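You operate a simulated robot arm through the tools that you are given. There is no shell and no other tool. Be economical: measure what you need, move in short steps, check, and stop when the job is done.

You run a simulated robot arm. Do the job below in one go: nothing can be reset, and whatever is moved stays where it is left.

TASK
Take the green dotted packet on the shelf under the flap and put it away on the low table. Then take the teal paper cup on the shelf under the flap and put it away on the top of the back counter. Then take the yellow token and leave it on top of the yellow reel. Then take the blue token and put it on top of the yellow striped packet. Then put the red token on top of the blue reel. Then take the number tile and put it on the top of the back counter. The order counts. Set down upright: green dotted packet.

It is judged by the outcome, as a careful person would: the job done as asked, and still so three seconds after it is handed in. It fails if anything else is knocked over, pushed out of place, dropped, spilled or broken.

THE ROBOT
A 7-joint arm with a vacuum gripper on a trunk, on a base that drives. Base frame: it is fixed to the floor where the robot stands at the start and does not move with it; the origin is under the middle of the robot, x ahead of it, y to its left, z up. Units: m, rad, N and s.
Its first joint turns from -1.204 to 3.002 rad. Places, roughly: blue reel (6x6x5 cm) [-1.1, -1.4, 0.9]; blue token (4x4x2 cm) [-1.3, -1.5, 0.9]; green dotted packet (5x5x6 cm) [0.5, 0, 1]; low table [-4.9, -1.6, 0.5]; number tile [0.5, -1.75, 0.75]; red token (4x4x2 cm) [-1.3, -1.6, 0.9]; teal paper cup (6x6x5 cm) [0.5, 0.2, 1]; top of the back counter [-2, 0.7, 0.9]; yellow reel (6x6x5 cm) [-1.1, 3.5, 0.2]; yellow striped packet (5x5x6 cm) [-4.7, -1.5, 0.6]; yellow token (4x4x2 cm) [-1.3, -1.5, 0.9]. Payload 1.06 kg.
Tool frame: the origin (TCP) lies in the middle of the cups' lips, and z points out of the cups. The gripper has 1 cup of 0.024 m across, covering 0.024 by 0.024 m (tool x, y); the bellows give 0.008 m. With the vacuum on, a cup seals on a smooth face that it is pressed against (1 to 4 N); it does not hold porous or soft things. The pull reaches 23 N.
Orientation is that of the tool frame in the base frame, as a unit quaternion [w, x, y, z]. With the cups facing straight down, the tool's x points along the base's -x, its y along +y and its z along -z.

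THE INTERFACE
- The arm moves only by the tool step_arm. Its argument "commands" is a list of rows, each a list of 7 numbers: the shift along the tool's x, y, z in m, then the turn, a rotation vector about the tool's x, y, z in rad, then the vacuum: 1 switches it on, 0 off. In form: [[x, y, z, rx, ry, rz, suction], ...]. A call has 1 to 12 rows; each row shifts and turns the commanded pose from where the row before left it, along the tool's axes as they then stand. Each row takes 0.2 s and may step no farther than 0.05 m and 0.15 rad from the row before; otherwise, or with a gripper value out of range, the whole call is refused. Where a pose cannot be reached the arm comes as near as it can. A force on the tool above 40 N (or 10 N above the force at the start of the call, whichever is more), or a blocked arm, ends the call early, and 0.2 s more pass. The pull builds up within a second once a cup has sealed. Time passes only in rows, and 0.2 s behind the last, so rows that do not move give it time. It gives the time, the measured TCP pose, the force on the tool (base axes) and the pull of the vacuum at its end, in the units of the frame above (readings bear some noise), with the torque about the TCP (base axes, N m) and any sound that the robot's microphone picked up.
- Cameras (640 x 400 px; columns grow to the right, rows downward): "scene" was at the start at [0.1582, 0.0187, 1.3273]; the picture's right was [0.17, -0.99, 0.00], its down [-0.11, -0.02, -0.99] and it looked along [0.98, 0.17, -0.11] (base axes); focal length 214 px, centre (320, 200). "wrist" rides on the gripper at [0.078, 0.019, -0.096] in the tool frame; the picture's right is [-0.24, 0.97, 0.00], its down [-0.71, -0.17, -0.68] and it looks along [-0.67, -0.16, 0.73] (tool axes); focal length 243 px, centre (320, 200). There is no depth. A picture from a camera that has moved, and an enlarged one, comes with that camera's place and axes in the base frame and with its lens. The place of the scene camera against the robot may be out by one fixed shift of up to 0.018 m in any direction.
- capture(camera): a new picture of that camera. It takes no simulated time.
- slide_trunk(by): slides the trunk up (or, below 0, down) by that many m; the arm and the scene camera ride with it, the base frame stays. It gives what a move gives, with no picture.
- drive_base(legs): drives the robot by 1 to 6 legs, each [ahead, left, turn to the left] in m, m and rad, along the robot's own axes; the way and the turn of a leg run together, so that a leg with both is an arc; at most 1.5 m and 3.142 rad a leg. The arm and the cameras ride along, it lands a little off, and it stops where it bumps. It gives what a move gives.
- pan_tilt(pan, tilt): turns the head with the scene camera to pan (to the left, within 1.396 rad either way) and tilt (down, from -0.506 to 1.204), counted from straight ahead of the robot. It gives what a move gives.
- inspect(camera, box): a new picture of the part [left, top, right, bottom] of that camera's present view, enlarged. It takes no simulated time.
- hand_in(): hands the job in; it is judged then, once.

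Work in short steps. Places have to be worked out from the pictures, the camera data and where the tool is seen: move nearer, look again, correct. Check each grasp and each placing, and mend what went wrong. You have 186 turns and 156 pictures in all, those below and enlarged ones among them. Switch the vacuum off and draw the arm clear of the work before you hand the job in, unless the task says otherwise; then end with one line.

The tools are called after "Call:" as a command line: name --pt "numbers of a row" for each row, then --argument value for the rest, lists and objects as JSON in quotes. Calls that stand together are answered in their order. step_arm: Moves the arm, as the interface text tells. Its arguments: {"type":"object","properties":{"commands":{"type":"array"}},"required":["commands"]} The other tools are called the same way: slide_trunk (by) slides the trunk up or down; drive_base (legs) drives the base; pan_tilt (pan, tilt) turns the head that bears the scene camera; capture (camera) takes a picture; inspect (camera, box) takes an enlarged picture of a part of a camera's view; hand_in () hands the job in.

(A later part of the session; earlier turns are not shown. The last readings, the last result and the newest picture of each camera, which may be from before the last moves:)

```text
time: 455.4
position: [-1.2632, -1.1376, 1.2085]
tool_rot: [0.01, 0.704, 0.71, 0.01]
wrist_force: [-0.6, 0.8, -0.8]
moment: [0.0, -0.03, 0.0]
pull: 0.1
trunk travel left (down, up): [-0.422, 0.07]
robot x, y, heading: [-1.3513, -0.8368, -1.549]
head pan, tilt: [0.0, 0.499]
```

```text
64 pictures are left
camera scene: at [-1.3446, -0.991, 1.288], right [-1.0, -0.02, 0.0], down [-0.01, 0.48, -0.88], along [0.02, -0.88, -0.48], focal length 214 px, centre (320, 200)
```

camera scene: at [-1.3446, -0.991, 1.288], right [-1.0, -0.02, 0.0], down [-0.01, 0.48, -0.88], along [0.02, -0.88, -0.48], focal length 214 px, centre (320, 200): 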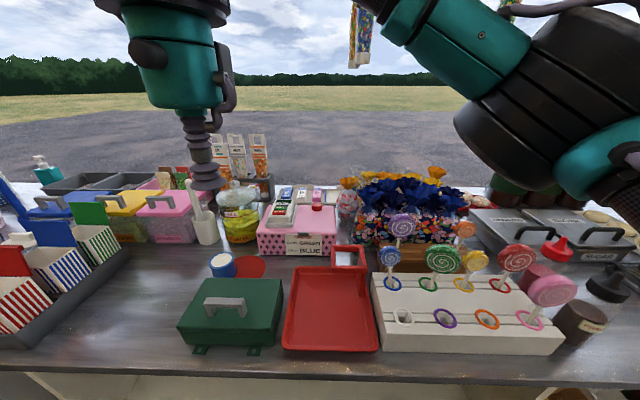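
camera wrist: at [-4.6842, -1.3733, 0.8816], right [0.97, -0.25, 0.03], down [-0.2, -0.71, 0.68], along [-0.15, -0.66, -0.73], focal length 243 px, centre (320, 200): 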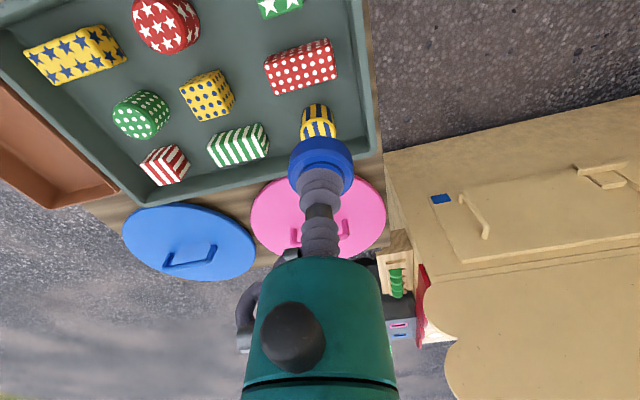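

I straighten and move up to the counter, then extend with a forward tilt of 0.27 rad to gain reach for the red token (y≈−1.575).

Call:
drive_base --legs '[[0.095, 0, -0.02]]'

Call:
step_arm --pt "-0.04 -0.015 0 0 -0.09 0 0" --pt "-0.04 -0.015 0 0 -0.09 0 0" --pt "-0.04 -0.015 0 0 -0.09 0 0" --pt "-0.04 -0.015 0 0 0 0 0" --pt "0 0 0 0 0 0 0"

Call:
slide_trunk --by -0.13

Call:
capture --camera "wrist"

```text
time: 456.5
position: [-1.269, -1.2354, 1.2078]
tool_rot: [0.009, 0.712, 0.702, 0.011]
wrist_force: [-0.3, -0.9, 0.7]
moment: [0.01, -0.02, -0.01]
pull: 0.0
trunk travel left (down, up): [-0.422, 0.07]
robot x, y, heading: [-1.3533, -0.9331, -1.575]
head pan, tilt: [0.0, 0.499]
```

```text
time: 457.7
position: [-1.3322, -1.3903, 1.2274]
tool_rot: [0.104, 0.707, 0.695, -0.087]
wrist_force: [0.3, -0.4, -0.3]
moment: [-0.04, -0.01, -0.01]
pull: 0.0
trunk travel left (down, up): [-0.422, 0.07]
robot x, y, heading: [-1.3525, -0.934, -1.564]
head pan, tilt: [0.0, 0.499]
```

```text
time: 459.3
position: [-1.331, -1.3913, 1.0996]
tool_rot: [0.105, 0.706, 0.695, -0.086]
wrist_force: [-0.5, 0.0, 0.7]
moment: [0.01, 0.0, -0.02]
pull: 0.1
trunk travel left (down, up): [-0.292, 0.2]
robot x, y, heading: [-1.3511, -0.9324, -1.569]
head pan, tilt: [0.0, 0.499]
```

```text
63 pictures are left
camera wrist: at [-1.3138, -1.2906, 1.1696], right [0.97, -0.24, 0.09], down [-0.2, -0.5, 0.84], along [-0.16, -0.83, -0.53], focal length 243 px, centre (320, 200)
```

wrist: 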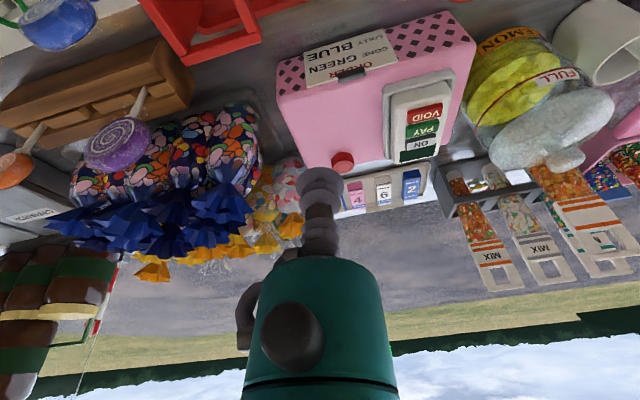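

The red token is at about (−1.327, −1.574). I extend 0.1 ahead, lower the trunk 0.07, and look.

Call:
step_arm --pt "-0.038 0.0 0.0105 0 0 0 0" --pt "-0.038 0 0.0105 0 0 0 0" --pt "-0.03 0 0.008 0 0 0 0" --pt "0 0 0 0 0 0 0"

Call:
slide_trunk --by -0.07

Call:
step_arm --pt "-0.03 0.0 0.008 0 0 0 0" --pt "-0.02 0 0.006 0 0 0 0" --pt "0 0 0 0 0 0 0"

Call:
capture --camera "scene"

Call:
capture --camera "wrist"

```text
time: 460.3
position: [-1.3335, -1.501, 1.0981]
tool_rot: [0.104, 0.707, 0.694, -0.087]
wrist_force: [0.2, -0.3, -0.6]
moment: [0.0, -0.03, 0.01]
pull: 0.0
trunk travel left (down, up): [-0.292, 0.2]
robot x, y, heading: [-1.3524, -0.9391, -1.569]
head pan, tilt: [0.0, 0.499]
```

```text
time: 461.4
position: [-1.334, -1.5007, 1.0287]
tool_rot: [0.103, 0.707, 0.694, -0.086]
wrist_force: [0.3, -0.1, 0.6]
moment: [0.02, 0.0, 0.02]
pull: 0.0
trunk travel left (down, up): [-0.222, 0.27]
robot x, y, heading: [-1.3538, -0.9357, -1.565]
head pan, tilt: [0.0, 0.499]
```

```text
time: 462.2
position: [-1.3339, -1.5433, 1.0267]
tool_rot: [0.103, 0.707, 0.694, -0.086]
wrist_force: [0.0, -0.1, 0.5]
moment: [-0.03, 0.0, 0.01]
pull: 0.0
out of reach, approached as far as the arm can: row 2
trunk travel left (down, up): [-0.222, 0.27]
robot x, y, heading: [-1.3499, -0.9348, -1.567]
head pan, tilt: [0.0, 0.499]
```

```text
62 pictures are left
camera scene: at [-1.3462, -1.1415, 1.0822], right [-1.0, 0.0, 0.0], down [0.0, 0.48, -0.88], along [0.0, -0.88, -0.48], focal length 214 px, centre (320, 200)
```

scene: 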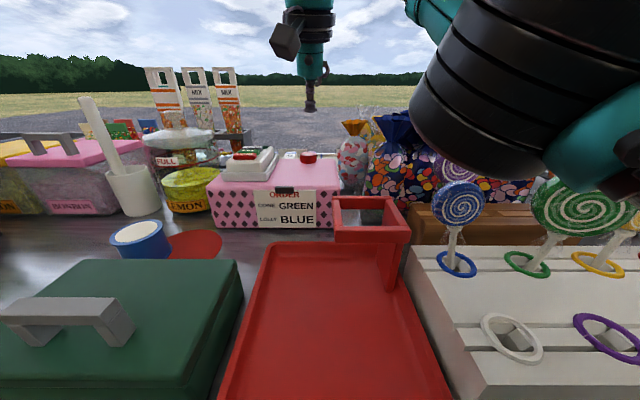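

```text
61 pictures are left
camera wrist: at [-1.3162, -1.4421, 1.0995], right [0.97, -0.24, 0.09], down [-0.2, -0.5, 0.84], along [-0.16, -0.83, -0.53], focal length 243 px, centre (320, 200)
```

wrist: 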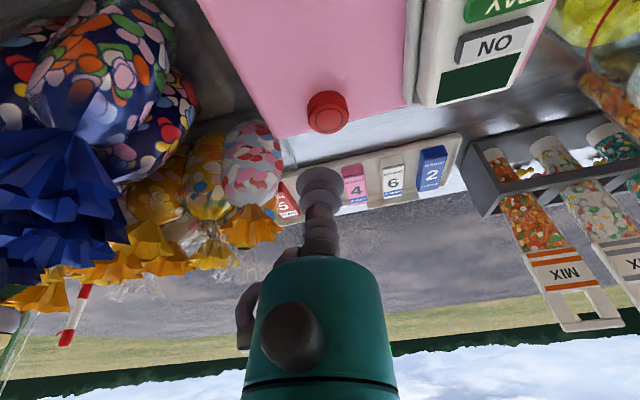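

The token is at (−1.3275, −1.576, 0.929). Descending should free up reach; I go down 6 cm vertically and check.

Call:
step_arm --pt "0.008 0.006 0.029 0 0 0 0" --pt "0.008 0 0.029 0 0 0 0" --pt "0 0 0 0 0 0 0"

Call:
step_arm --pt "-0.015 0.0 0.004 0 0 0 0" --pt "-0.01 0 0.003 0 0 0 0" --pt "0 0 0 0 0 0 0"

Call:
inspect --camera "wrist" --box '[240, 80, 400, 220]'

```text
time: 463.0
position: [-1.3269, -1.5434, 0.9671]
tool_rot: [0.104, 0.706, 0.695, -0.086]
wrist_force: [-0.2, 1.0, 0.4]
moment: [0.0, 0.04, 0.02]
pull: 0.1
trunk travel left (down, up): [-0.222, 0.27]
robot x, y, heading: [-1.3525, -0.934, -1.569]
head pan, tilt: [0.0, 0.499]
```

```text
time: 463.8
position: [-1.3266, -1.5684, 0.9682]
tool_rot: [0.104, 0.707, 0.695, -0.086]
wrist_force: [0.9, 0.6, 0.0]
moment: [0.03, 0.0, 0.0]
pull: 0.1
trunk travel left (down, up): [-0.222, 0.27]
robot x, y, heading: [-1.3536, -0.9313, -1.563]
head pan, tilt: [0.0, 0.499]
```

```text
2.86 times, centred on (320, 150) of wrist
camera zoom: at [-1.3092, -1.4683, 1.0395], right [0.97, -0.24, 0.09], down [-0.2, -0.5, 0.84], along [-0.16, -0.83, -0.53], focal length 693 px, centre (320, 343)
```

zoom: 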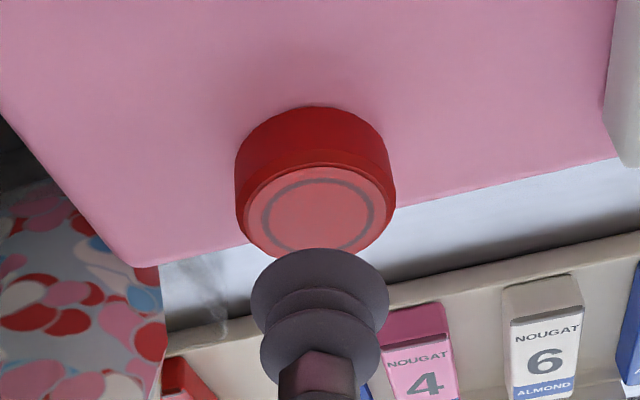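

Token centre about (−1.328, −1.582). I go 1.3 cm ahead and 2 cm down.

Call:
step_arm --pt "-0.009 -0.001 0.009 0 0 0 0" --pt "0.001 0 0.015 0 0 0 0" --pt "0 0 0 0 0 0 0"

Call:
step_arm --pt "0 0 0 0 0.04 0 0" --pt "0 0 0 0 0.04 0 0" --pt "0 0 0 0 0 0 0"

Call:
inspect --camera "wrist" --box '[240, 80, 400, 220]'

```text
time: 464.6
position: [-1.3264, -1.5759, 0.9489]
tool_rot: [0.105, 0.707, 0.695, -0.087]
wrist_force: [-0.7, -0.2, -0.6]
moment: [-0.03, 0.01, 0.0]
pull: 0.0
out of reach, approached as far as the arm can: row 1
trunk travel left (down, up): [-0.222, 0.27]
robot x, y, heading: [-1.3534, -0.9328, -1.571]
head pan, tilt: [0.0, 0.499]
```

```text
time: 465.4
position: [-1.3295, -1.5704, 0.9445]
tool_rot: [0.083, 0.708, 0.698, -0.064]
wrist_force: [-0.3, 0.5, 0.0]
moment: [0.0, -0.03, 0.0]
pull: 0.1
out of reach, approached as far as the arm can: row 1, 2
trunk travel left (down, up): [-0.222, 0.27]
robot x, y, heading: [-1.3527, -0.9306, -1.57]
head pan, tilt: [0.0, 0.499]
```

```text
2.86 times, centred on (320, 150) of wrist
camera zoom: at [-1.312, -1.4747, 1.0221], right [0.97, -0.24, 0.08], down [-0.2, -0.55, 0.81], along [-0.16, -0.8, -0.58], focal length 693 px, centre (320, 343)
```

zoom: 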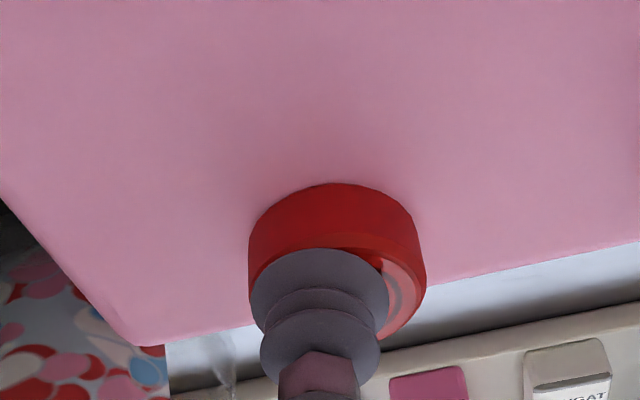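

I need about 8 mm more; the base has about 1 cm left before touching the counter. I nudge it ahead 1 cm.

Call:
drive_base --legs '[[0.01, 0, 0]]'

Call:
inspect --camera "wrist" --box '[240, 80, 400, 220]'

```text
time: 466.3
position: [-1.3285, -1.5794, 0.9442]
tool_rot: [0.083, 0.709, 0.697, -0.065]
wrist_force: [-0.3, 0.7, -0.4]
moment: [0.0, 0.03, -0.02]
pull: 0.0
trunk travel left (down, up): [-0.222, 0.27]
robot x, y, heading: [-1.3545, -0.9436, -1.565]
head pan, tilt: [0.0, 0.499]
stopped in leg 1: the robot was blocked; the commanded pose is now the measured one
```

```text
2.86 times, centred on (320, 150) of wrist
camera zoom: at [-1.3119, -1.4825, 1.0221], right [0.97, -0.24, 0.08], down [-0.2, -0.55, 0.81], along [-0.16, -0.8, -0.58], focal length 693 px, centre (320, 343)
```

zoom: 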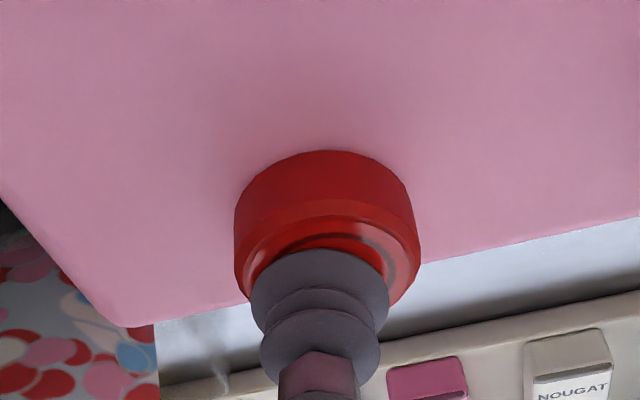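

Now aligned. I descend along the tool axis with vacuum on.

Call:
step_arm --pt "0 0.001 0.008 0 0 0 1" --pt "0 0 0.005 0 0 0 1" --pt "0 0 0.003 0 0 0 1" --pt "0 0 0 0 0 0 1" --pt "0 0 0 0 0 0 1"

```text
time: 467.7
position: [-1.3278, -1.5806, 0.9328]
tool_rot: [0.087, 0.708, 0.697, -0.067]
wrist_force: [-1.0, -1.8, 12.8]
moment: [0.38, 0.07, 0.01]
pull: 22.9
trunk travel left (down, up): [-0.222, 0.27]
robot x, y, heading: [-1.3534, -0.9444, -1.568]
head pan, tilt: [0.0, 0.499]
stopped in row 5: the force on the tool passed its limit at 41 N (the readings are from after the stop); the commanded pose is now the measured one
```

Sealed (22.9). I lift along the tool axis, retract and straighten.

Call:
step_arm --pt "0 0 -0.006 0 0 0 1" --pt "0 0 -0.015 0 0 0 1" --pt "0.01 0 -0.035 0 0 0 1" --pt "0.03 0 -0.03 0 0.07 0 1" --pt "0.04 0 -0.01 0 0.07 0 1" --pt "0.04 0 0 0 0.07 0 1" --pt "0.03 0 0 0 0 0 1" --pt "0 0 0 0 0 0 1"

Call:
capture --camera "scene"

```text
time: 469.5
position: [-1.3279, -1.4114, 1.0077]
tool_rot: [0.011, 0.712, 0.702, 0.008]
wrist_force: [-0.1, 0.1, -1.1]
moment: [0.1, 0.02, -0.01]
pull: 23.2
trunk travel left (down, up): [-0.222, 0.27]
robot x, y, heading: [-1.3518, -0.9398, -1.572]
head pan, tilt: [0.0, 0.499]
```

```text
57 pictures are left
camera scene: at [-1.3455, -1.1488, 1.0824], right [-1.0, 0.0, 0.0], down [0.0, 0.48, -0.88], along [0.0, -0.88, -0.48], focal length 214 px, centre (320, 200)
```

scene: 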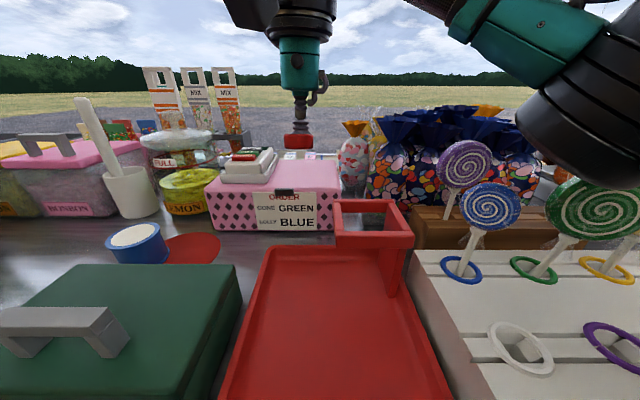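

The red token is held. The blue reel stands at about (−1.13, −1.345), top ≈0.91. I raise a little and move over it.

Call:
step_arm --pt "0.03 0 -0.035 0 0 0 1" --pt "0.03 0.03 -0.025 0 0 0 1" --pt "0 0.045 0 0 0 0 1" --pt "0 0.045 0 0 0 0 1" --pt "0 0.045 0 0 0 0 1" --pt "0 0.02 0 0 0 0 1" --pt "0 0 0 0 0 0 1"

Call:
capture --camera "wrist"

Call:
capture --camera "scene"

```text
time: 471.1
position: [-1.1728, -1.3443, 1.0622]
tool_rot: [0.013, 0.711, 0.703, 0.009]
wrist_force: [-0.2, 0.6, -0.1]
moment: [0.09, 0.02, -0.02]
pull: 22.9
out of reach, approached as far as the arm can: row 5, 6
trunk travel left (down, up): [-0.222, 0.27]
robot x, y, heading: [-1.3543, -0.9391, -1.57]
head pan, tilt: [0.0, 0.499]
```

```text
56 pictures are left
camera wrist: at [-1.1566, -1.2663, 1.1576], right [0.97, -0.25, 0.03], down [-0.2, -0.7, 0.68], along [-0.15, -0.67, -0.73], focal length 243 px, centre (320, 200)
```

wrist: 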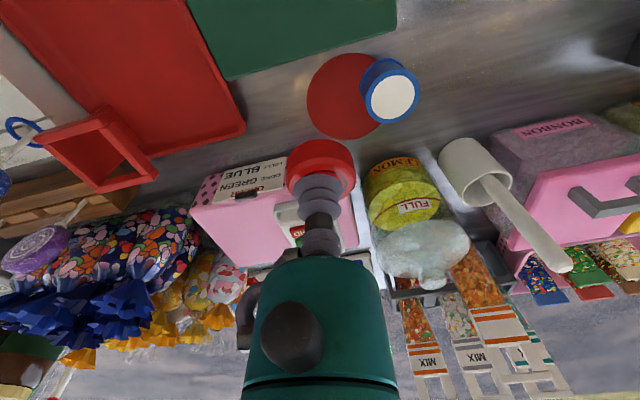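

```text
55 pictures are left
camera scene: at [-1.3475, -1.1497, 1.0841], right [-1.0, 0.01, 0.0], down [0.0, 0.46, -0.89], along [-0.01, -0.89, -0.46], focal length 214 px, centre (320, 200)
```

scene: 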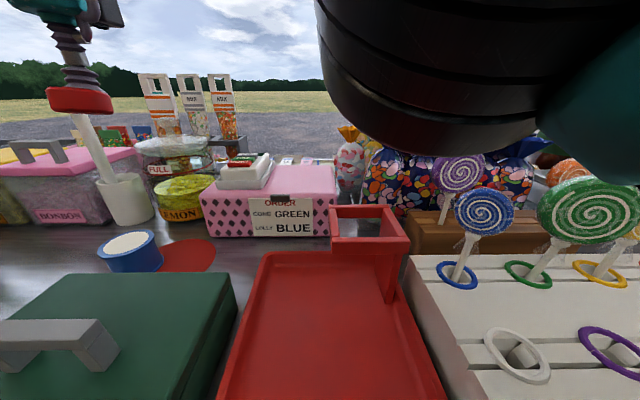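

The lateral reach ends short and the elbow crowds the head. I bring the arm back, raise the trunk 0.08, and shift the base 0.2 m to the left instead.

Call:
step_arm --pt "0.02 -0.04 0 0 0 0 1" --pt "0.02 -0.04 0 0 0 0 1" --pt "0.0 -0.03 0 0 0 0 1" --pt "0 0 0 0 0 0 1"

Call:
slide_trunk --by 0.08

Call:
drive_base --legs '[[-0.05, 0, 0], [0, 0.18, 0]]'

Call:
capture --camera "wrist"

Call:
capture --camera "scene"

```text
time: 472.1
position: [-1.2836, -1.3058, 1.058]
tool_rot: [0.012, 0.712, 0.702, 0.008]
wrist_force: [-0.4, -0.8, -0.3]
moment: [0.1, -0.01, -0.02]
pull: 22.9
trunk travel left (down, up): [-0.222, 0.27]
robot x, y, heading: [-1.3521, -0.942, -1.568]
head pan, tilt: [0.0, 0.499]
```

```text
time: 473.2
position: [-1.2834, -1.3042, 1.1378]
tool_rot: [0.011, 0.71, 0.704, 0.009]
wrist_force: [-0.5, -0.2, 0.0]
moment: [0.04, 0.02, 0.0]
pull: 22.7
trunk travel left (down, up): [-0.302, 0.19]
robot x, y, heading: [-1.3536, -0.9428, -1.569]
head pan, tilt: [0.0, 0.499]
```

```text
time: 476.0
position: [-1.104, -1.253, 1.1393]
tool_rot: [0.011, 0.712, 0.702, 0.009]
wrist_force: [0.6, 0.5, -0.3]
moment: [0.1, 0.0, -0.03]
pull: 22.6
trunk travel left (down, up): [-0.302, 0.19]
robot x, y, heading: [-1.1732, -0.893, -1.565]
head pan, tilt: [0.0, 0.499]
```

```text
54 pictures are left
camera wrist: at [-1.0875, -1.1754, 1.2341], right [0.97, -0.25, 0.03], down [-0.2, -0.7, 0.68], along [-0.15, -0.67, -0.73], focal length 243 px, centre (320, 200)
```

wrist: 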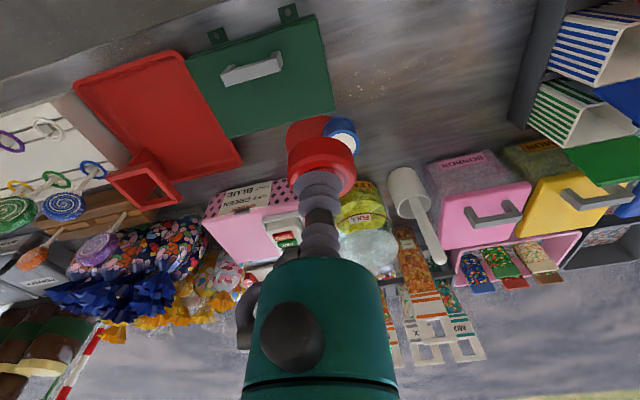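

```text
53 pictures are left
camera scene: at [-1.1666, -1.0797, 1.161], right [-1.0, 0.0, 0.0], down [0.0, 0.48, -0.88], along [0.0, -0.88, -0.48], focal length 214 px, centre (320, 200)
```

scene: 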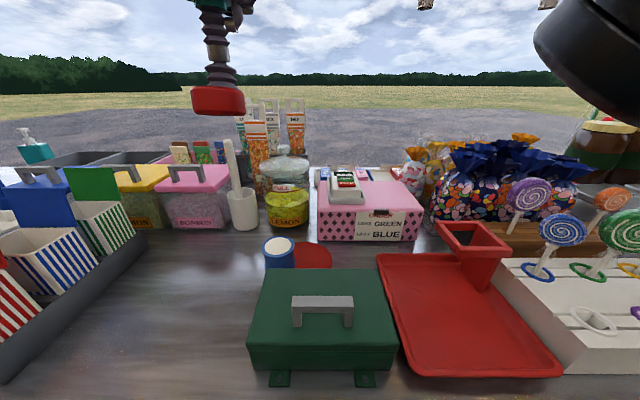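

Call:
step_arm --pt "-0.035 0 0.02 0 0 0 1" --pt "-0.035 0 0.04 0 0 0 1" --pt "-0.035 0 0.035 0 0 0 1" --pt "0 0 0.035 0 0 0 1" --pt "0 0 0 0 0 0 1"

Call:
inspect --camera "scene" --box '[220, 180, 340, 280]'

Call:
inspect --camera "wrist" --box '[240, 60, 420, 220]'

```text
refused: row 2 steps farther than a row can; nothing moved
```

```text
4.00 times, centred on (280, 230) of scene
camera zoom: at [-1.1666, -1.0797, 1.161], right [-1.0, 0.0, 0.0], down [0.0, 0.48, -0.88], along [0.0, -0.88, -0.48], focal length 858 px, centre (480, 80)
```

zoom: 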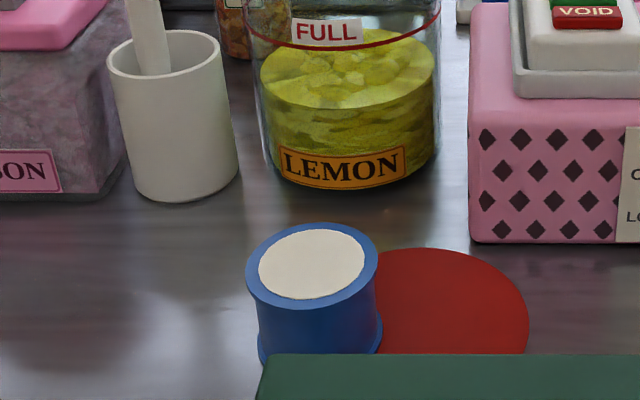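

```text
2.50 times, centred on (330, 140) of wrist
camera zoom: at [-1.0875, -1.1754, 1.2341], right [0.97, -0.25, 0.03], down [-0.2, -0.7, 0.68], along [-0.15, -0.67, -0.73], focal length 606 px, centre (295, 350)
```

zoom: 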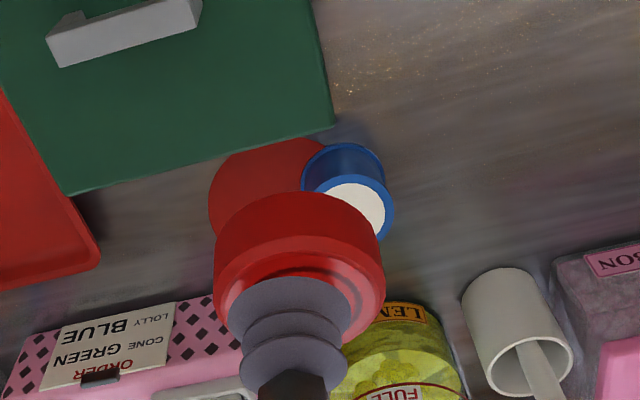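

The reel's top centre is about (−1.097, −1.372), z≈0.895. I move over it with shorter steps.

Call:
step_arm --pt "-0.035 0 0.02 0 0 0 1" --pt "-0.035 0.005 0.03 0 0 0 1" --pt "-0.035 0 0.03 0 0 0 1" --pt "-0.01 0 0.04 0 0 0 1" --pt "0 0 0.04 0 0 0 1" --pt "0 0 0 0 0 0 1"

Call:
inspect --camera "scene" --box '[220, 180, 340, 280]'

Call:
inspect --camera "wrist" --box '[240, 60, 420, 220]'

```text
time: 477.4
position: [-1.0963, -1.3686, 0.9775]
tool_rot: [0.011, 0.712, 0.702, 0.009]
wrist_force: [0.2, 0.1, 0.9]
moment: [0.08, -0.01, 0.0]
pull: 22.9
trunk travel left (down, up): [-0.302, 0.19]
robot x, y, heading: [-1.1727, -0.8901, -1.562]
head pan, tilt: [0.0, 0.499]
```

```text
4.00 times, centred on (280, 230) of scene
camera zoom: at [-1.1667, -1.0797, 1.161], right [-1.0, 0.0, 0.0], down [0.0, 0.48, -0.88], along [0.0, -0.88, -0.48], focal length 858 px, centre (480, 80)
```

zoom: 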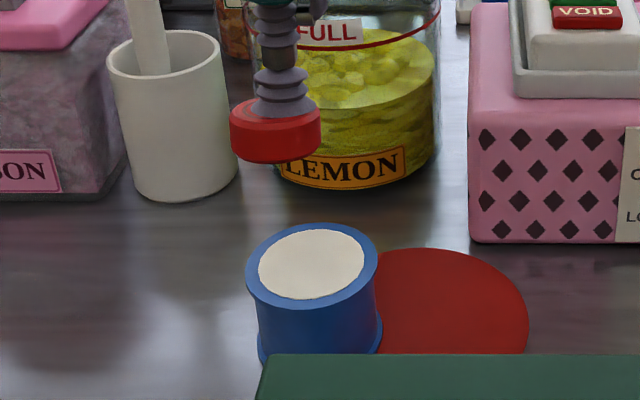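

```text
2.50 times, centred on (330, 140) of wrist
camera zoom: at [-1.0795, -1.2906, 1.0732], right [0.97, -0.25, 0.03], down [-0.2, -0.7, 0.68], along [-0.15, -0.67, -0.73], focal length 606 px, centre (295, 350)
```

zoom: 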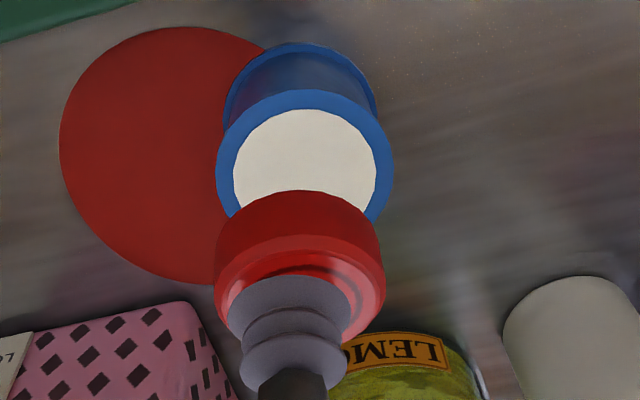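

Refined: reel top at (−1.0955, −1.384, 0.882). I move 1.3 cm ahead and lower to 0.915.

Call:
step_arm --pt "-0.0135 -0.002 0.03 0 0 0 1" --pt "0 0 0.03 0 0 0 1" --pt "0 0 0 0 0 0 1"

Call:
inspect --camera "scene" --box '[220, 180, 340, 280]'

Call:
inspect --camera "wrist" --box '[240, 60, 420, 220]'

```text
time: 478.2
position: [-1.0966, -1.3827, 0.9177]
tool_rot: [0.012, 0.712, 0.702, 0.008]
wrist_force: [0.5, 0.0, -0.4]
moment: [0.13, 0.02, 0.0]
pull: 22.6
trunk travel left (down, up): [-0.302, 0.19]
robot x, y, heading: [-1.1787, -0.8917, -1.565]
head pan, tilt: [0.0, 0.499]
```

```text
4.00 times, centred on (280, 230) of scene
camera zoom: at [-1.1667, -1.0797, 1.161], right [-1.0, 0.0, 0.0], down [0.0, 0.48, -0.88], along [0.0, -0.88, -0.48], focal length 858 px, centre (480, 80)
```

zoom: 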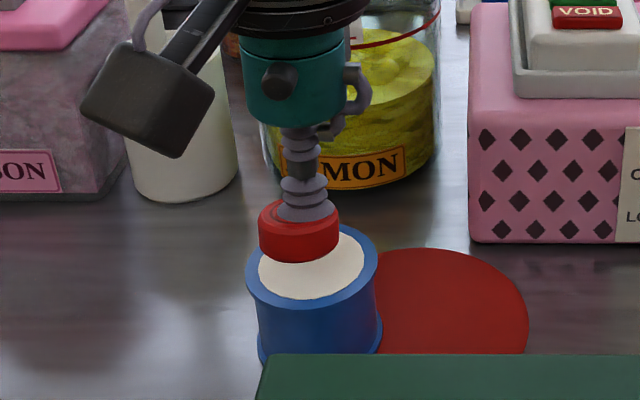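

```text
2.50 times, centred on (330, 140) of wrist
camera zoom: at [-1.0798, -1.3046, 1.0144], right [0.97, -0.25, 0.03], down [-0.2, -0.7, 0.68], along [-0.15, -0.67, -0.73], focal length 606 px, centre (295, 350)
```

zoom: 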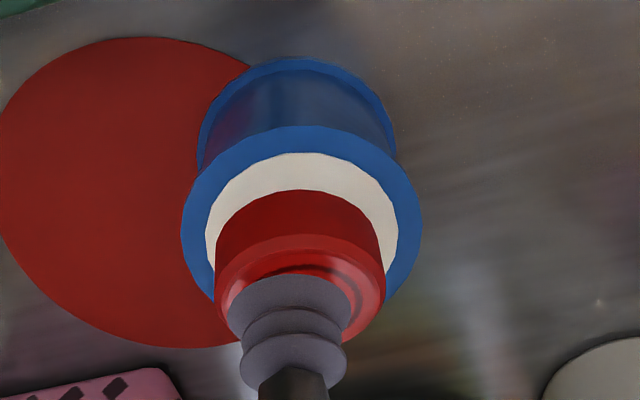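

Centred well. I lower in small steps until contact.

Call:
step_arm --pt "0 0 0.006 0 0 0 1" --pt "0 0 0.004 0 0 0 1" --pt "0 0 0.002 0 0 0 1" --pt "0 0 0 0 0 0 1"

```text
time: 479.2
position: [-1.0957, -1.3831, 0.9069]
tool_rot: [0.011, 0.712, 0.702, 0.009]
wrist_force: [-0.7, 0.0, 0.0]
moment: [0.1, 0.03, 0.02]
pull: 23.0
trunk travel left (down, up): [-0.302, 0.19]
robot x, y, heading: [-1.1719, -0.8883, -1.566]
head pan, tilt: [0.0, 0.499]
```

Call:
step_arm --pt "0 0 0.003 0 0 0 1" --pt "0 0 0.002 0 0 0 1" --pt "0 0 0 0 0 0 1"

```text
time: 480.0
position: [-1.0961, -1.3822, 0.9013]
tool_rot: [0.012, 0.712, 0.702, 0.009]
wrist_force: [0.4, 0.2, -0.4]
moment: [0.08, -0.01, 0.03]
pull: 22.3
trunk travel left (down, up): [-0.302, 0.19]
robot x, y, heading: [-1.173, -0.8911, -1.565]
head pan, tilt: [0.0, 0.499]
```

No contact yet at 0.901; I continue with 2 mm steps.

Call:
step_arm --pt "0 0 0.002 0 0 0 1" --pt "0 0 0.002 0 0 0 1" --pt "0 0 0 0 0 0 1"

Call:
inspect --camera "scene" --box '[220, 180, 340, 280]'

```text
time: 480.8
position: [-1.0962, -1.382, 0.8998]
tool_rot: [0.013, 0.712, 0.702, 0.01]
wrist_force: [-0.1, 1.6, 14.8]
moment: [-0.02, -0.02, 0.02]
pull: 22.9
trunk travel left (down, up): [-0.302, 0.19]
robot x, y, heading: [-1.1745, -0.8928, -1.569]
head pan, tilt: [0.0, 0.499]
```

```text
4.00 times, centred on (280, 230) of scene
camera zoom: at [-1.1669, -1.0786, 1.1613], right [-1.0, 0.0, 0.0], down [0.0, 0.48, -0.88], along [0.0, -0.88, -0.48], focal length 858 px, centre (480, 80)
```

zoom: 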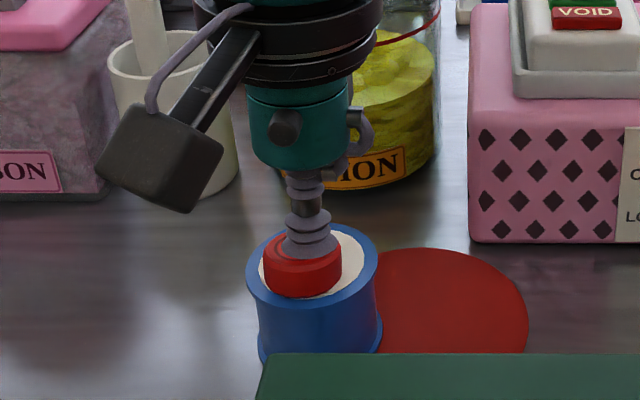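

Contact; the token sits centred on the reel. I release and rise.

Call:
step_arm --pt "0 0 -0.001 0 0 0 0" --pt "0 0 0 0 0 0 0" --pt "0 0 0 0 0 0 0" --pt "0 0 0 0 0 0 0" --pt "0 0 -0.006 0 0 0 0" --pt "0 0 -0.02 0 0 0 0" --pt "0 0 -0.04 0 0 0 0" --pt "0 0 -0.04 0 0 0 0" --pt "0.03 0 -0.03 0 0 0 0" --pt "0.04 0 -0.02 0 0 0 0" --pt "0.04 0 0 0 0 0 0" --pt "0.04 0 0 0 0 0 0"

Call:
inspect --camera "scene" --box '[200, 160, 360, 280]'

```text
time: 483.4
position: [-1.0991, -1.2319, 1.0549]
tool_rot: [0.012, 0.712, 0.702, 0.009]
wrist_force: [-1.1, 0.3, -0.3]
moment: [-0.04, -0.01, 0.01]
pull: 0.0
trunk travel left (down, up): [-0.302, 0.19]
robot x, y, heading: [-1.1717, -0.8936, -1.565]
head pan, tilt: [0.0, 0.499]
```

```text
3.33 times, centred on (280, 220) of scene
camera zoom: at [-1.1667, -1.0795, 1.161], right [-1.0, 0.0, 0.0], down [0.0, 0.48, -0.88], along [0.0, -0.88, -0.48], focal length 715 px, centre (453, 133)
```

zoom: 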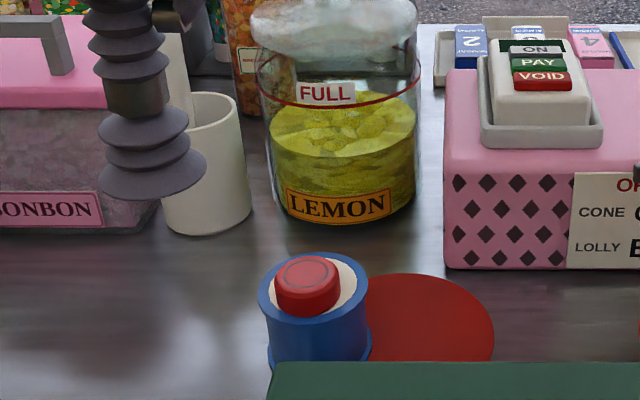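

The red token is on the blue reel. Now the number tile near (0.5, −1.75, 0.75): I back off, raise the trunk and look toward that corner.

Call:
slide_trunk --by 0.12

Call:
drive_base --legs '[[-0.3, 0, 0], [0.0, 0.8, 0], [0, 0, 0.6]]'

Call:
capture --camera "scene"

```text
time: 484.9
position: [-1.0987, -1.2329, 1.1748]
tool_rot: [0.012, 0.712, 0.702, 0.01]
wrist_force: [-0.1, 0.5, -0.3]
moment: [0.04, 0.0, 0.04]
pull: 0.0
trunk travel left (down, up): [-0.422, 0.07]
robot x, y, heading: [-1.1729, -0.8894, -1.566]
head pan, tilt: [0.0, 0.499]
```

```text
time: 495.6
position: [-0.1179, -0.8198, 1.1747]
tool_rot: [0.008, 0.467, 0.884, 0.013]
wrist_force: [0.1, -0.7, -0.8]
moment: [0.05, -0.01, 0.03]
pull: 0.0
trunk travel left (down, up): [-0.422, 0.07]
robot x, y, heading: [-0.3764, -0.5832, -0.956]
head pan, tilt: [0.0, 0.499]
```

```text
44 pictures are left
camera scene: at [-0.2815, -0.705, 1.2881], right [-0.82, -0.58, 0.0], down [-0.28, 0.39, -0.88], along [0.51, -0.72, -0.48], focal length 214 px, centre (320, 200)
```

scene: 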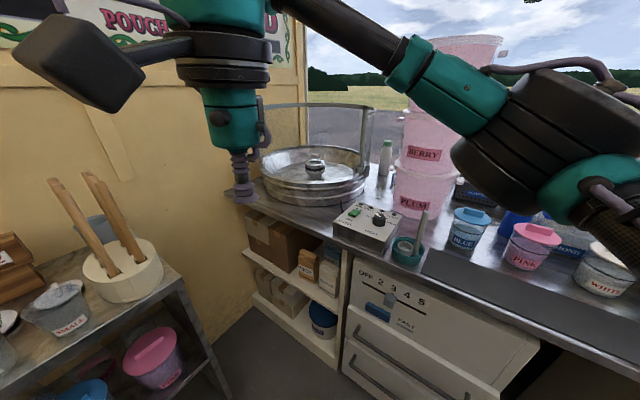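

The expected spot projects onto the floss machine's bowl; I enlarge there.

Call:
inspect --camera "scene" --box '[230, 90, 430, 260]'

```text
2.35 times, centred on (330, 175) of scene
camera zoom: at [-0.2815, -0.705, 1.2881], right [-0.82, -0.58, 0.0], down [-0.28, 0.39, -0.88], along [0.51, -0.72, -0.48], focal length 505 px, centre (296, 259)
```

zoom: 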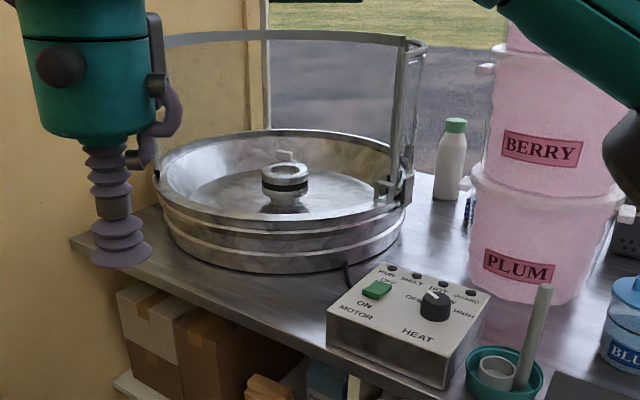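

Call:
inspect --camera "scene" --box '[290, 140, 350, 185]'

Call:
inspect --camera "scene" --box '[230, 200, 350, 345]'

```text
8.89 times, centred on (320, 162) of scene
camera zoom: at [-0.2815, -0.705, 1.2881], right [-0.82, -0.58, 0.0], down [-0.28, 0.39, -0.88], along [0.51, -0.72, -0.48], focal length 1906 px, centre (320, 533)
```

zoom: 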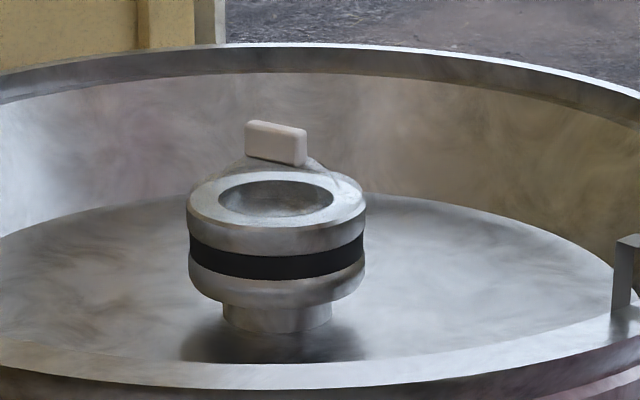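

```text
2.76 times, centred on (290, 272) of scene
camera zoom: at [-0.2815, -0.705, 1.2881], right [-0.82, -0.58, 0.0], down [-0.28, 0.39, -0.88], along [0.51, -0.72, -0.48], focal length 592 px, centre (403, 0)
```

zoom: 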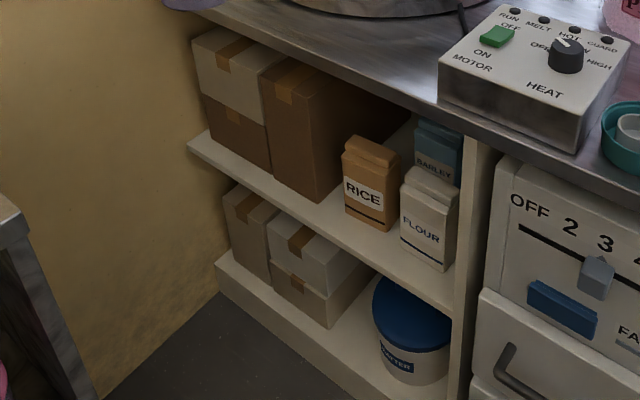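

The hinted spot lies behind the floss machine. I raise the trunk and move closer to see behind the bowl.

Call:
slide_trunk --by 0.069

Call:
drive_base --legs '[[0, 0, -0.62], [0.22, 0.45, 0]]'

Call:
pan_tilt --pan 0.25 --tilt 0.5

Call:
capture --camera "scene"

```text
time: 496.7
position: [-0.119, -0.8183, 1.2433]
tool_rot: [0.008, 0.467, 0.884, 0.013]
wrist_force: [0.4, 0.2, 0.2]
moment: [-0.01, 0.01, 0.03]
pull: 0.0
trunk travel left (down, up): [-0.491, 0.001]
robot x, y, heading: [-0.3756, -0.5808, -0.956]
head pan, tilt: [0.0, 0.499]
```

```text
time: 502.0
position: [0.0753, -1.1074, 1.2425]
tool_rot: [0.012, 0.707, 0.707, 0.009]
wrist_force: [-0.3, 0.1, 1.1]
moment: [0.0, -0.02, -0.03]
pull: 0.1
trunk travel left (down, up): [-0.491, 0.001]
robot x, y, heading: [-0.003, -0.7681, -1.559]
head pan, tilt: [0.0, 0.499]
stopped in leg 2: the robot was blocked; the commanded pose is now the measured one
```

```text
time: 502.8
position: [0.0753, -1.1083, 1.2432]
tool_rot: [0.01, 0.708, 0.706, 0.009]
wrist_force: [-1.1, 0.4, 0.1]
moment: [-0.01, -0.04, -0.02]
pull: 0.1
trunk travel left (down, up): [-0.491, 0.001]
robot x, y, heading: [-0.0047, -0.7709, -1.56]
head pan, tilt: [0.25, 0.499]
```

```text
40 pictures are left
camera scene: at [0.0269, -0.8534, 1.364], right [-0.97, -0.26, 0.0], down [-0.12, 0.46, -0.88], along [0.23, -0.85, -0.48], focal length 214 px, centre (320, 200)
```

scene: 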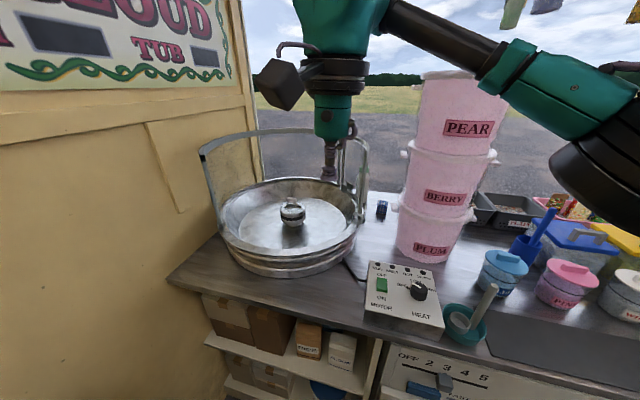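

Call:
inspect --camera "scene" --box '[340, 180, 420, 240]'

Call:
inspect --camera "scene" --box '[210, 170, 370, 280]'

```text
6.67 times, centred on (380, 210) of scene
camera zoom: at [0.0269, -0.8534, 1.364], right [-0.97, -0.26, 0.0], down [-0.12, 0.46, -0.88], along [0.23, -0.85, -0.48], focal length 1430 px, centre (-80, 133)
```

zoom: 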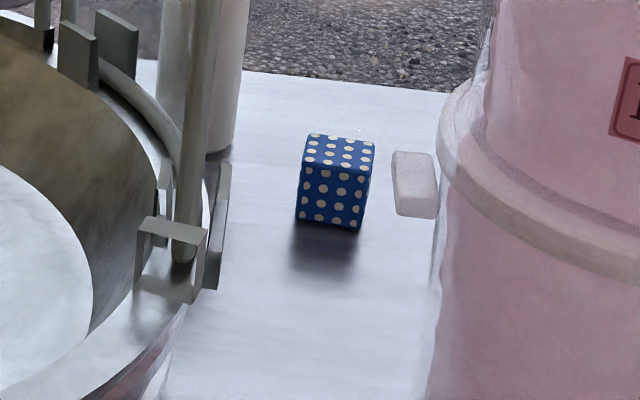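

```text
3.64 times, centred on (290, 225) of scene
camera zoom: at [0.0269, -0.8534, 1.364], right [-0.97, -0.26, 0.0], down [-0.12, 0.46, -0.88], along [0.23, -0.85, -0.48], focal length 780 px, centre (429, 109)
```

zoom: 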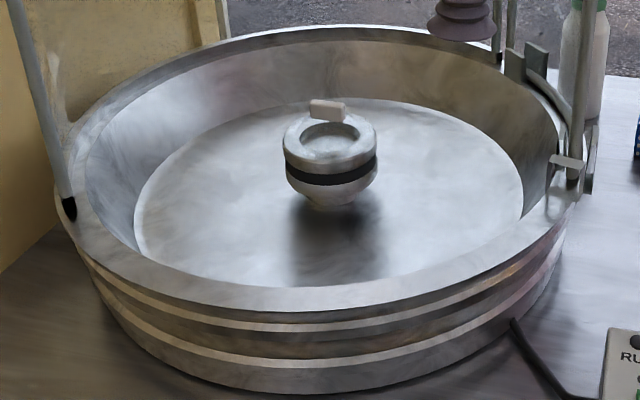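

No tile there, just a blue dotted packet. I look under the counter from here with the head tilted further down.

Call:
pan_tilt --pan 0.45 --tilt 0.75

Call:
capture --camera "scene"

```text
time: 503.5
position: [0.0762, -1.1073, 1.2441]
tool_rot: [0.011, 0.708, 0.706, 0.008]
wrist_force: [-0.7, 0.3, 0.3]
moment: [0.02, 0.02, -0.01]
pull: 0.0
trunk travel left (down, up): [-0.491, 0.001]
robot x, y, heading: [-0.0046, -0.7664, -1.559]
head pan, tilt: [0.45, 0.75]
```

```text
37 pictures are left
camera scene: at [0.0404, -0.8397, 1.3421], right [-0.9, -0.44, 0.0], down [-0.3, 0.61, -0.73], along [0.33, -0.66, -0.68], focal length 214 px, centre (320, 200)
```

scene: 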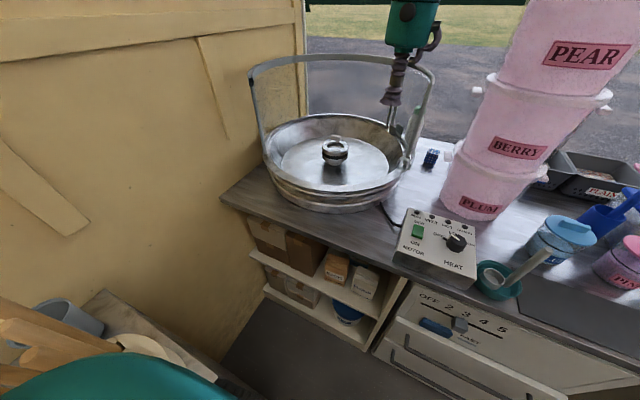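

I extend the arm over the machine so the wrist camera can see behind it.

Call:
step_arm --pt "-0.04 0.01 0 0 0 0 0" --pt "-0.04 0.02 0 0 0 0 0" --pt "-0.04 0.02 0 0 0 0 0" --pt "-0.02 0.02 0 0 0 0 0" --pt "0 0 0 0 0 0 0"

Call:
capture --camera "wrist"

```text
time: 504.7
position: [0.1223, -1.2127, 1.2427]
tool_rot: [0.011, 0.709, 0.705, 0.008]
wrist_force: [0.9, 0.0, -0.2]
moment: [0.03, 0.03, 0.0]
pull: 0.2
out of reach, approached as far as the arm can: row 3, 4
trunk travel left (down, up): [-0.491, 0.001]
robot x, y, heading: [-0.0012, -0.7645, -1.563]
head pan, tilt: [0.45, 0.75]
```

```text
36 pictures are left
camera wrist: at [0.1387, -1.1342, 1.3389], right [0.97, -0.24, 0.03], down [-0.19, -0.7, 0.68], along [-0.14, -0.67, -0.73], focal length 243 px, centre (320, 200)
```

wrist: 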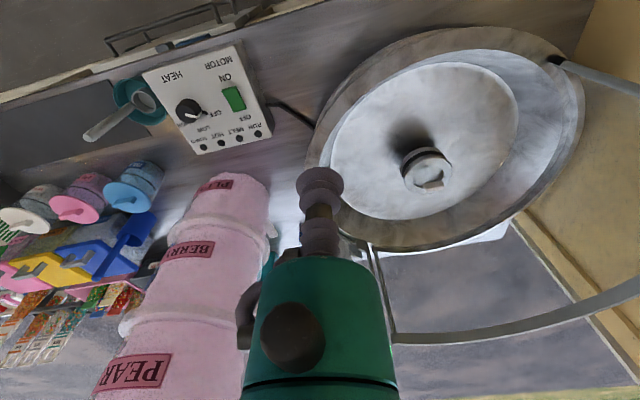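

I enlarge the counter strip behind the bowl in this view.

Call:
inspect --camera "wrist" --box '[380, 190, 560, 290]'

Call:
inspect --camera "wrist" --box '[380, 120, 480, 210]'

```text
3.56 times, centred on (470, 240) of wrist
camera zoom: at [0.1387, -1.1342, 1.3389], right [0.97, -0.24, 0.03], down [-0.19, -0.7, 0.68], along [-0.14, -0.67, -0.73], focal length 863 px, centre (-213, 58)
```

zoom: 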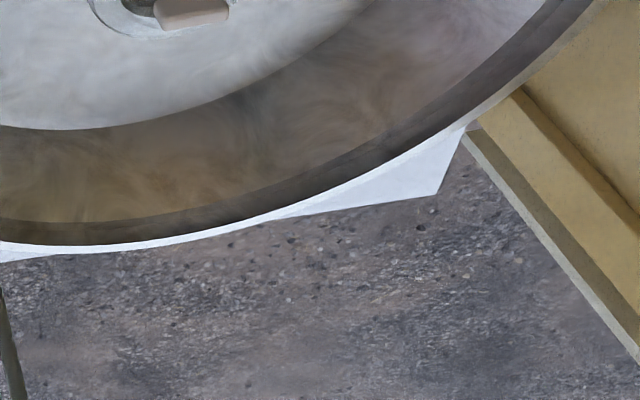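

```text
4.44 times, centred on (430, 165) of wrist
camera zoom: at [0.1387, -1.1342, 1.3389], right [0.97, -0.24, 0.03], down [-0.19, -0.7, 0.68], along [-0.14, -0.67, -0.73], focal length 1078 px, centre (-169, 356)
```

zoom: 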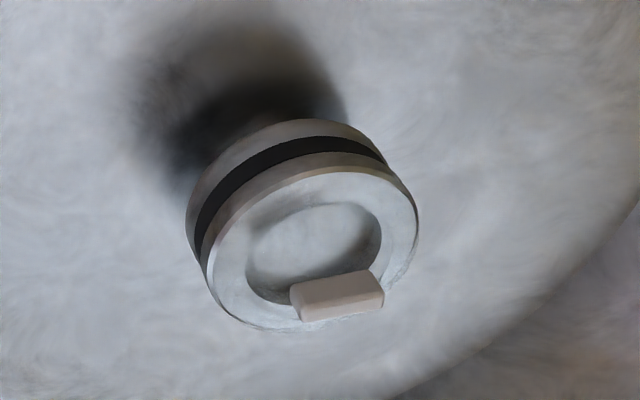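

No tile here. I search the shelf under this counter section and the rest of the view in enlarged pictures.

Call:
inspect --camera "scene" --box '[240, 205, 400, 335]'

Call:
inspect --camera "scene" --box '[370, 130, 640, 330]'

```text
3.08 times, centred on (320, 270) of scene
camera zoom: at [0.0407, -0.8396, 1.342], right [-0.9, -0.45, 0.0], down [-0.3, 0.61, -0.73], along [0.33, -0.65, -0.68], focal length 660 px, centre (320, -15)
```

zoom: 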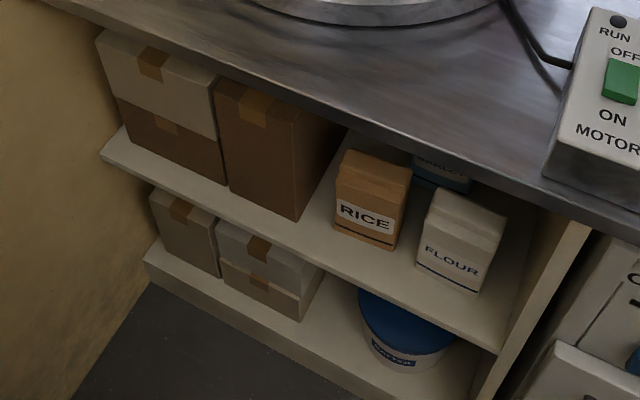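

```text
2.00 times, centred on (505, 230) of scene
camera zoom: at [0.0407, -0.8396, 1.342], right [-0.9, -0.45, 0.0], down [-0.3, 0.61, -0.73], along [0.33, -0.65, -0.68], focal length 429 px, centre (-50, 140)
```

zoom: 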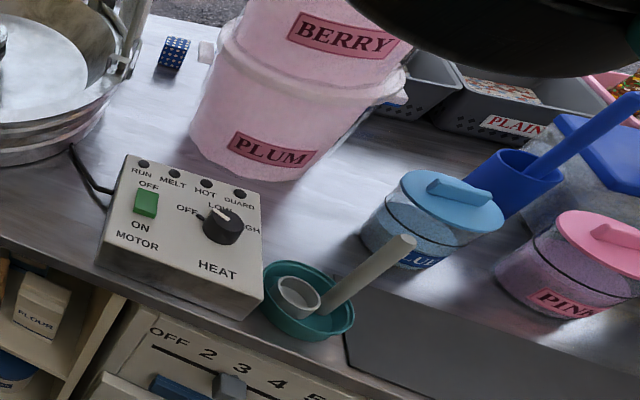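

The bowl hides the counter strip behind it (rim shadow), so the tile must be there, about (0.5, −1.75) at counter height ≈0.84, reachable only from outside through the window. I fold the arm and drive out.

Call:
step_arm --pt "0.04 -0.01 0 0 0 0 0" --pt "0.04 -0.02 0 0 0 0 0" --pt "0.04 -0.02 0 0 0 0 0" --pt "0.02 0 0 0 0 0 0" --pt "0 0 0 0 0 0 0"

Call:
drive_base --legs '[[0.0, -0.25, 0], [-0.25, 0, 0], [0, 0, -1.58], [1.2, 0, 0], [1.2, 0, 0]]'

Call:
pan_tilt --pan 0.0 --tilt 0.4

```text
time: 505.9
position: [0.0723, -1.0709, 1.2413]
tool_rot: [0.012, 0.708, 0.706, 0.009]
wrist_force: [0.9, -0.2, 0.8]
moment: [0.01, -0.01, -0.04]
pull: 0.0
trunk travel left (down, up): [-0.491, 0.001]
robot x, y, heading: [-0.0068, -0.7668, -1.563]
head pan, tilt: [0.45, 0.75]
```

```text
time: 525.3
position: [-2.9421, -0.6175, 1.2413]
tool_rot: [0.014, 1.0, -0.002, -0.002]
wrist_force: [0.1, 0.5, -0.1]
moment: [0.0, -0.03, 0.0]
pull: 0.1
trunk travel left (down, up): [-0.491, 0.001]
robot x, y, heading: [-2.6369, -0.5407, -3.127]
head pan, tilt: [0.45, 0.75]
```

```text
time: 526.2
position: [-2.9424, -0.6179, 1.2409]
tool_rot: [0.014, 1.0, -0.001, -0.002]
wrist_force: [0.3, 0.3, -0.6]
moment: [-0.02, 0.0, 0.0]
pull: 0.2
trunk travel left (down, up): [-0.491, 0.001]
robot x, y, heading: [-2.6344, -0.5405, -3.131]
head pan, tilt: [0.0, 0.4]
```

Call:
drive_base --legs '[[1.2, 0, 0], [1.2, 0, 0], [0.75, 0, 0], [0, 0, 1.56]]'

Call:
capture --camera "scene"

```text
time: 545.4
position: [-5.7202, -0.9163, 1.2422]
tool_rot: [0.012, 0.713, 0.701, 0.009]
wrist_force: [-0.4, -0.8, 0.5]
moment: [-0.02, 0.01, 0.01]
pull: 0.1
trunk travel left (down, up): [-0.491, 0.001]
robot x, y, heading: [-5.7936, -0.6102, -1.574]
head pan, tilt: [0.0, 0.4]
```

```text
31 pictures are left
camera scene: at [-5.7861, -0.7012, 1.3731], right [-1.0, 0.0, 0.0], down [0.0, 0.39, -0.92], along [0.0, -0.92, -0.39], focal length 214 px, centre (320, 200)
```

scene: 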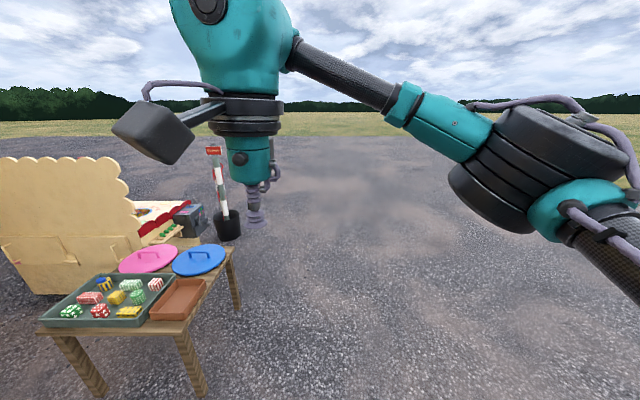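

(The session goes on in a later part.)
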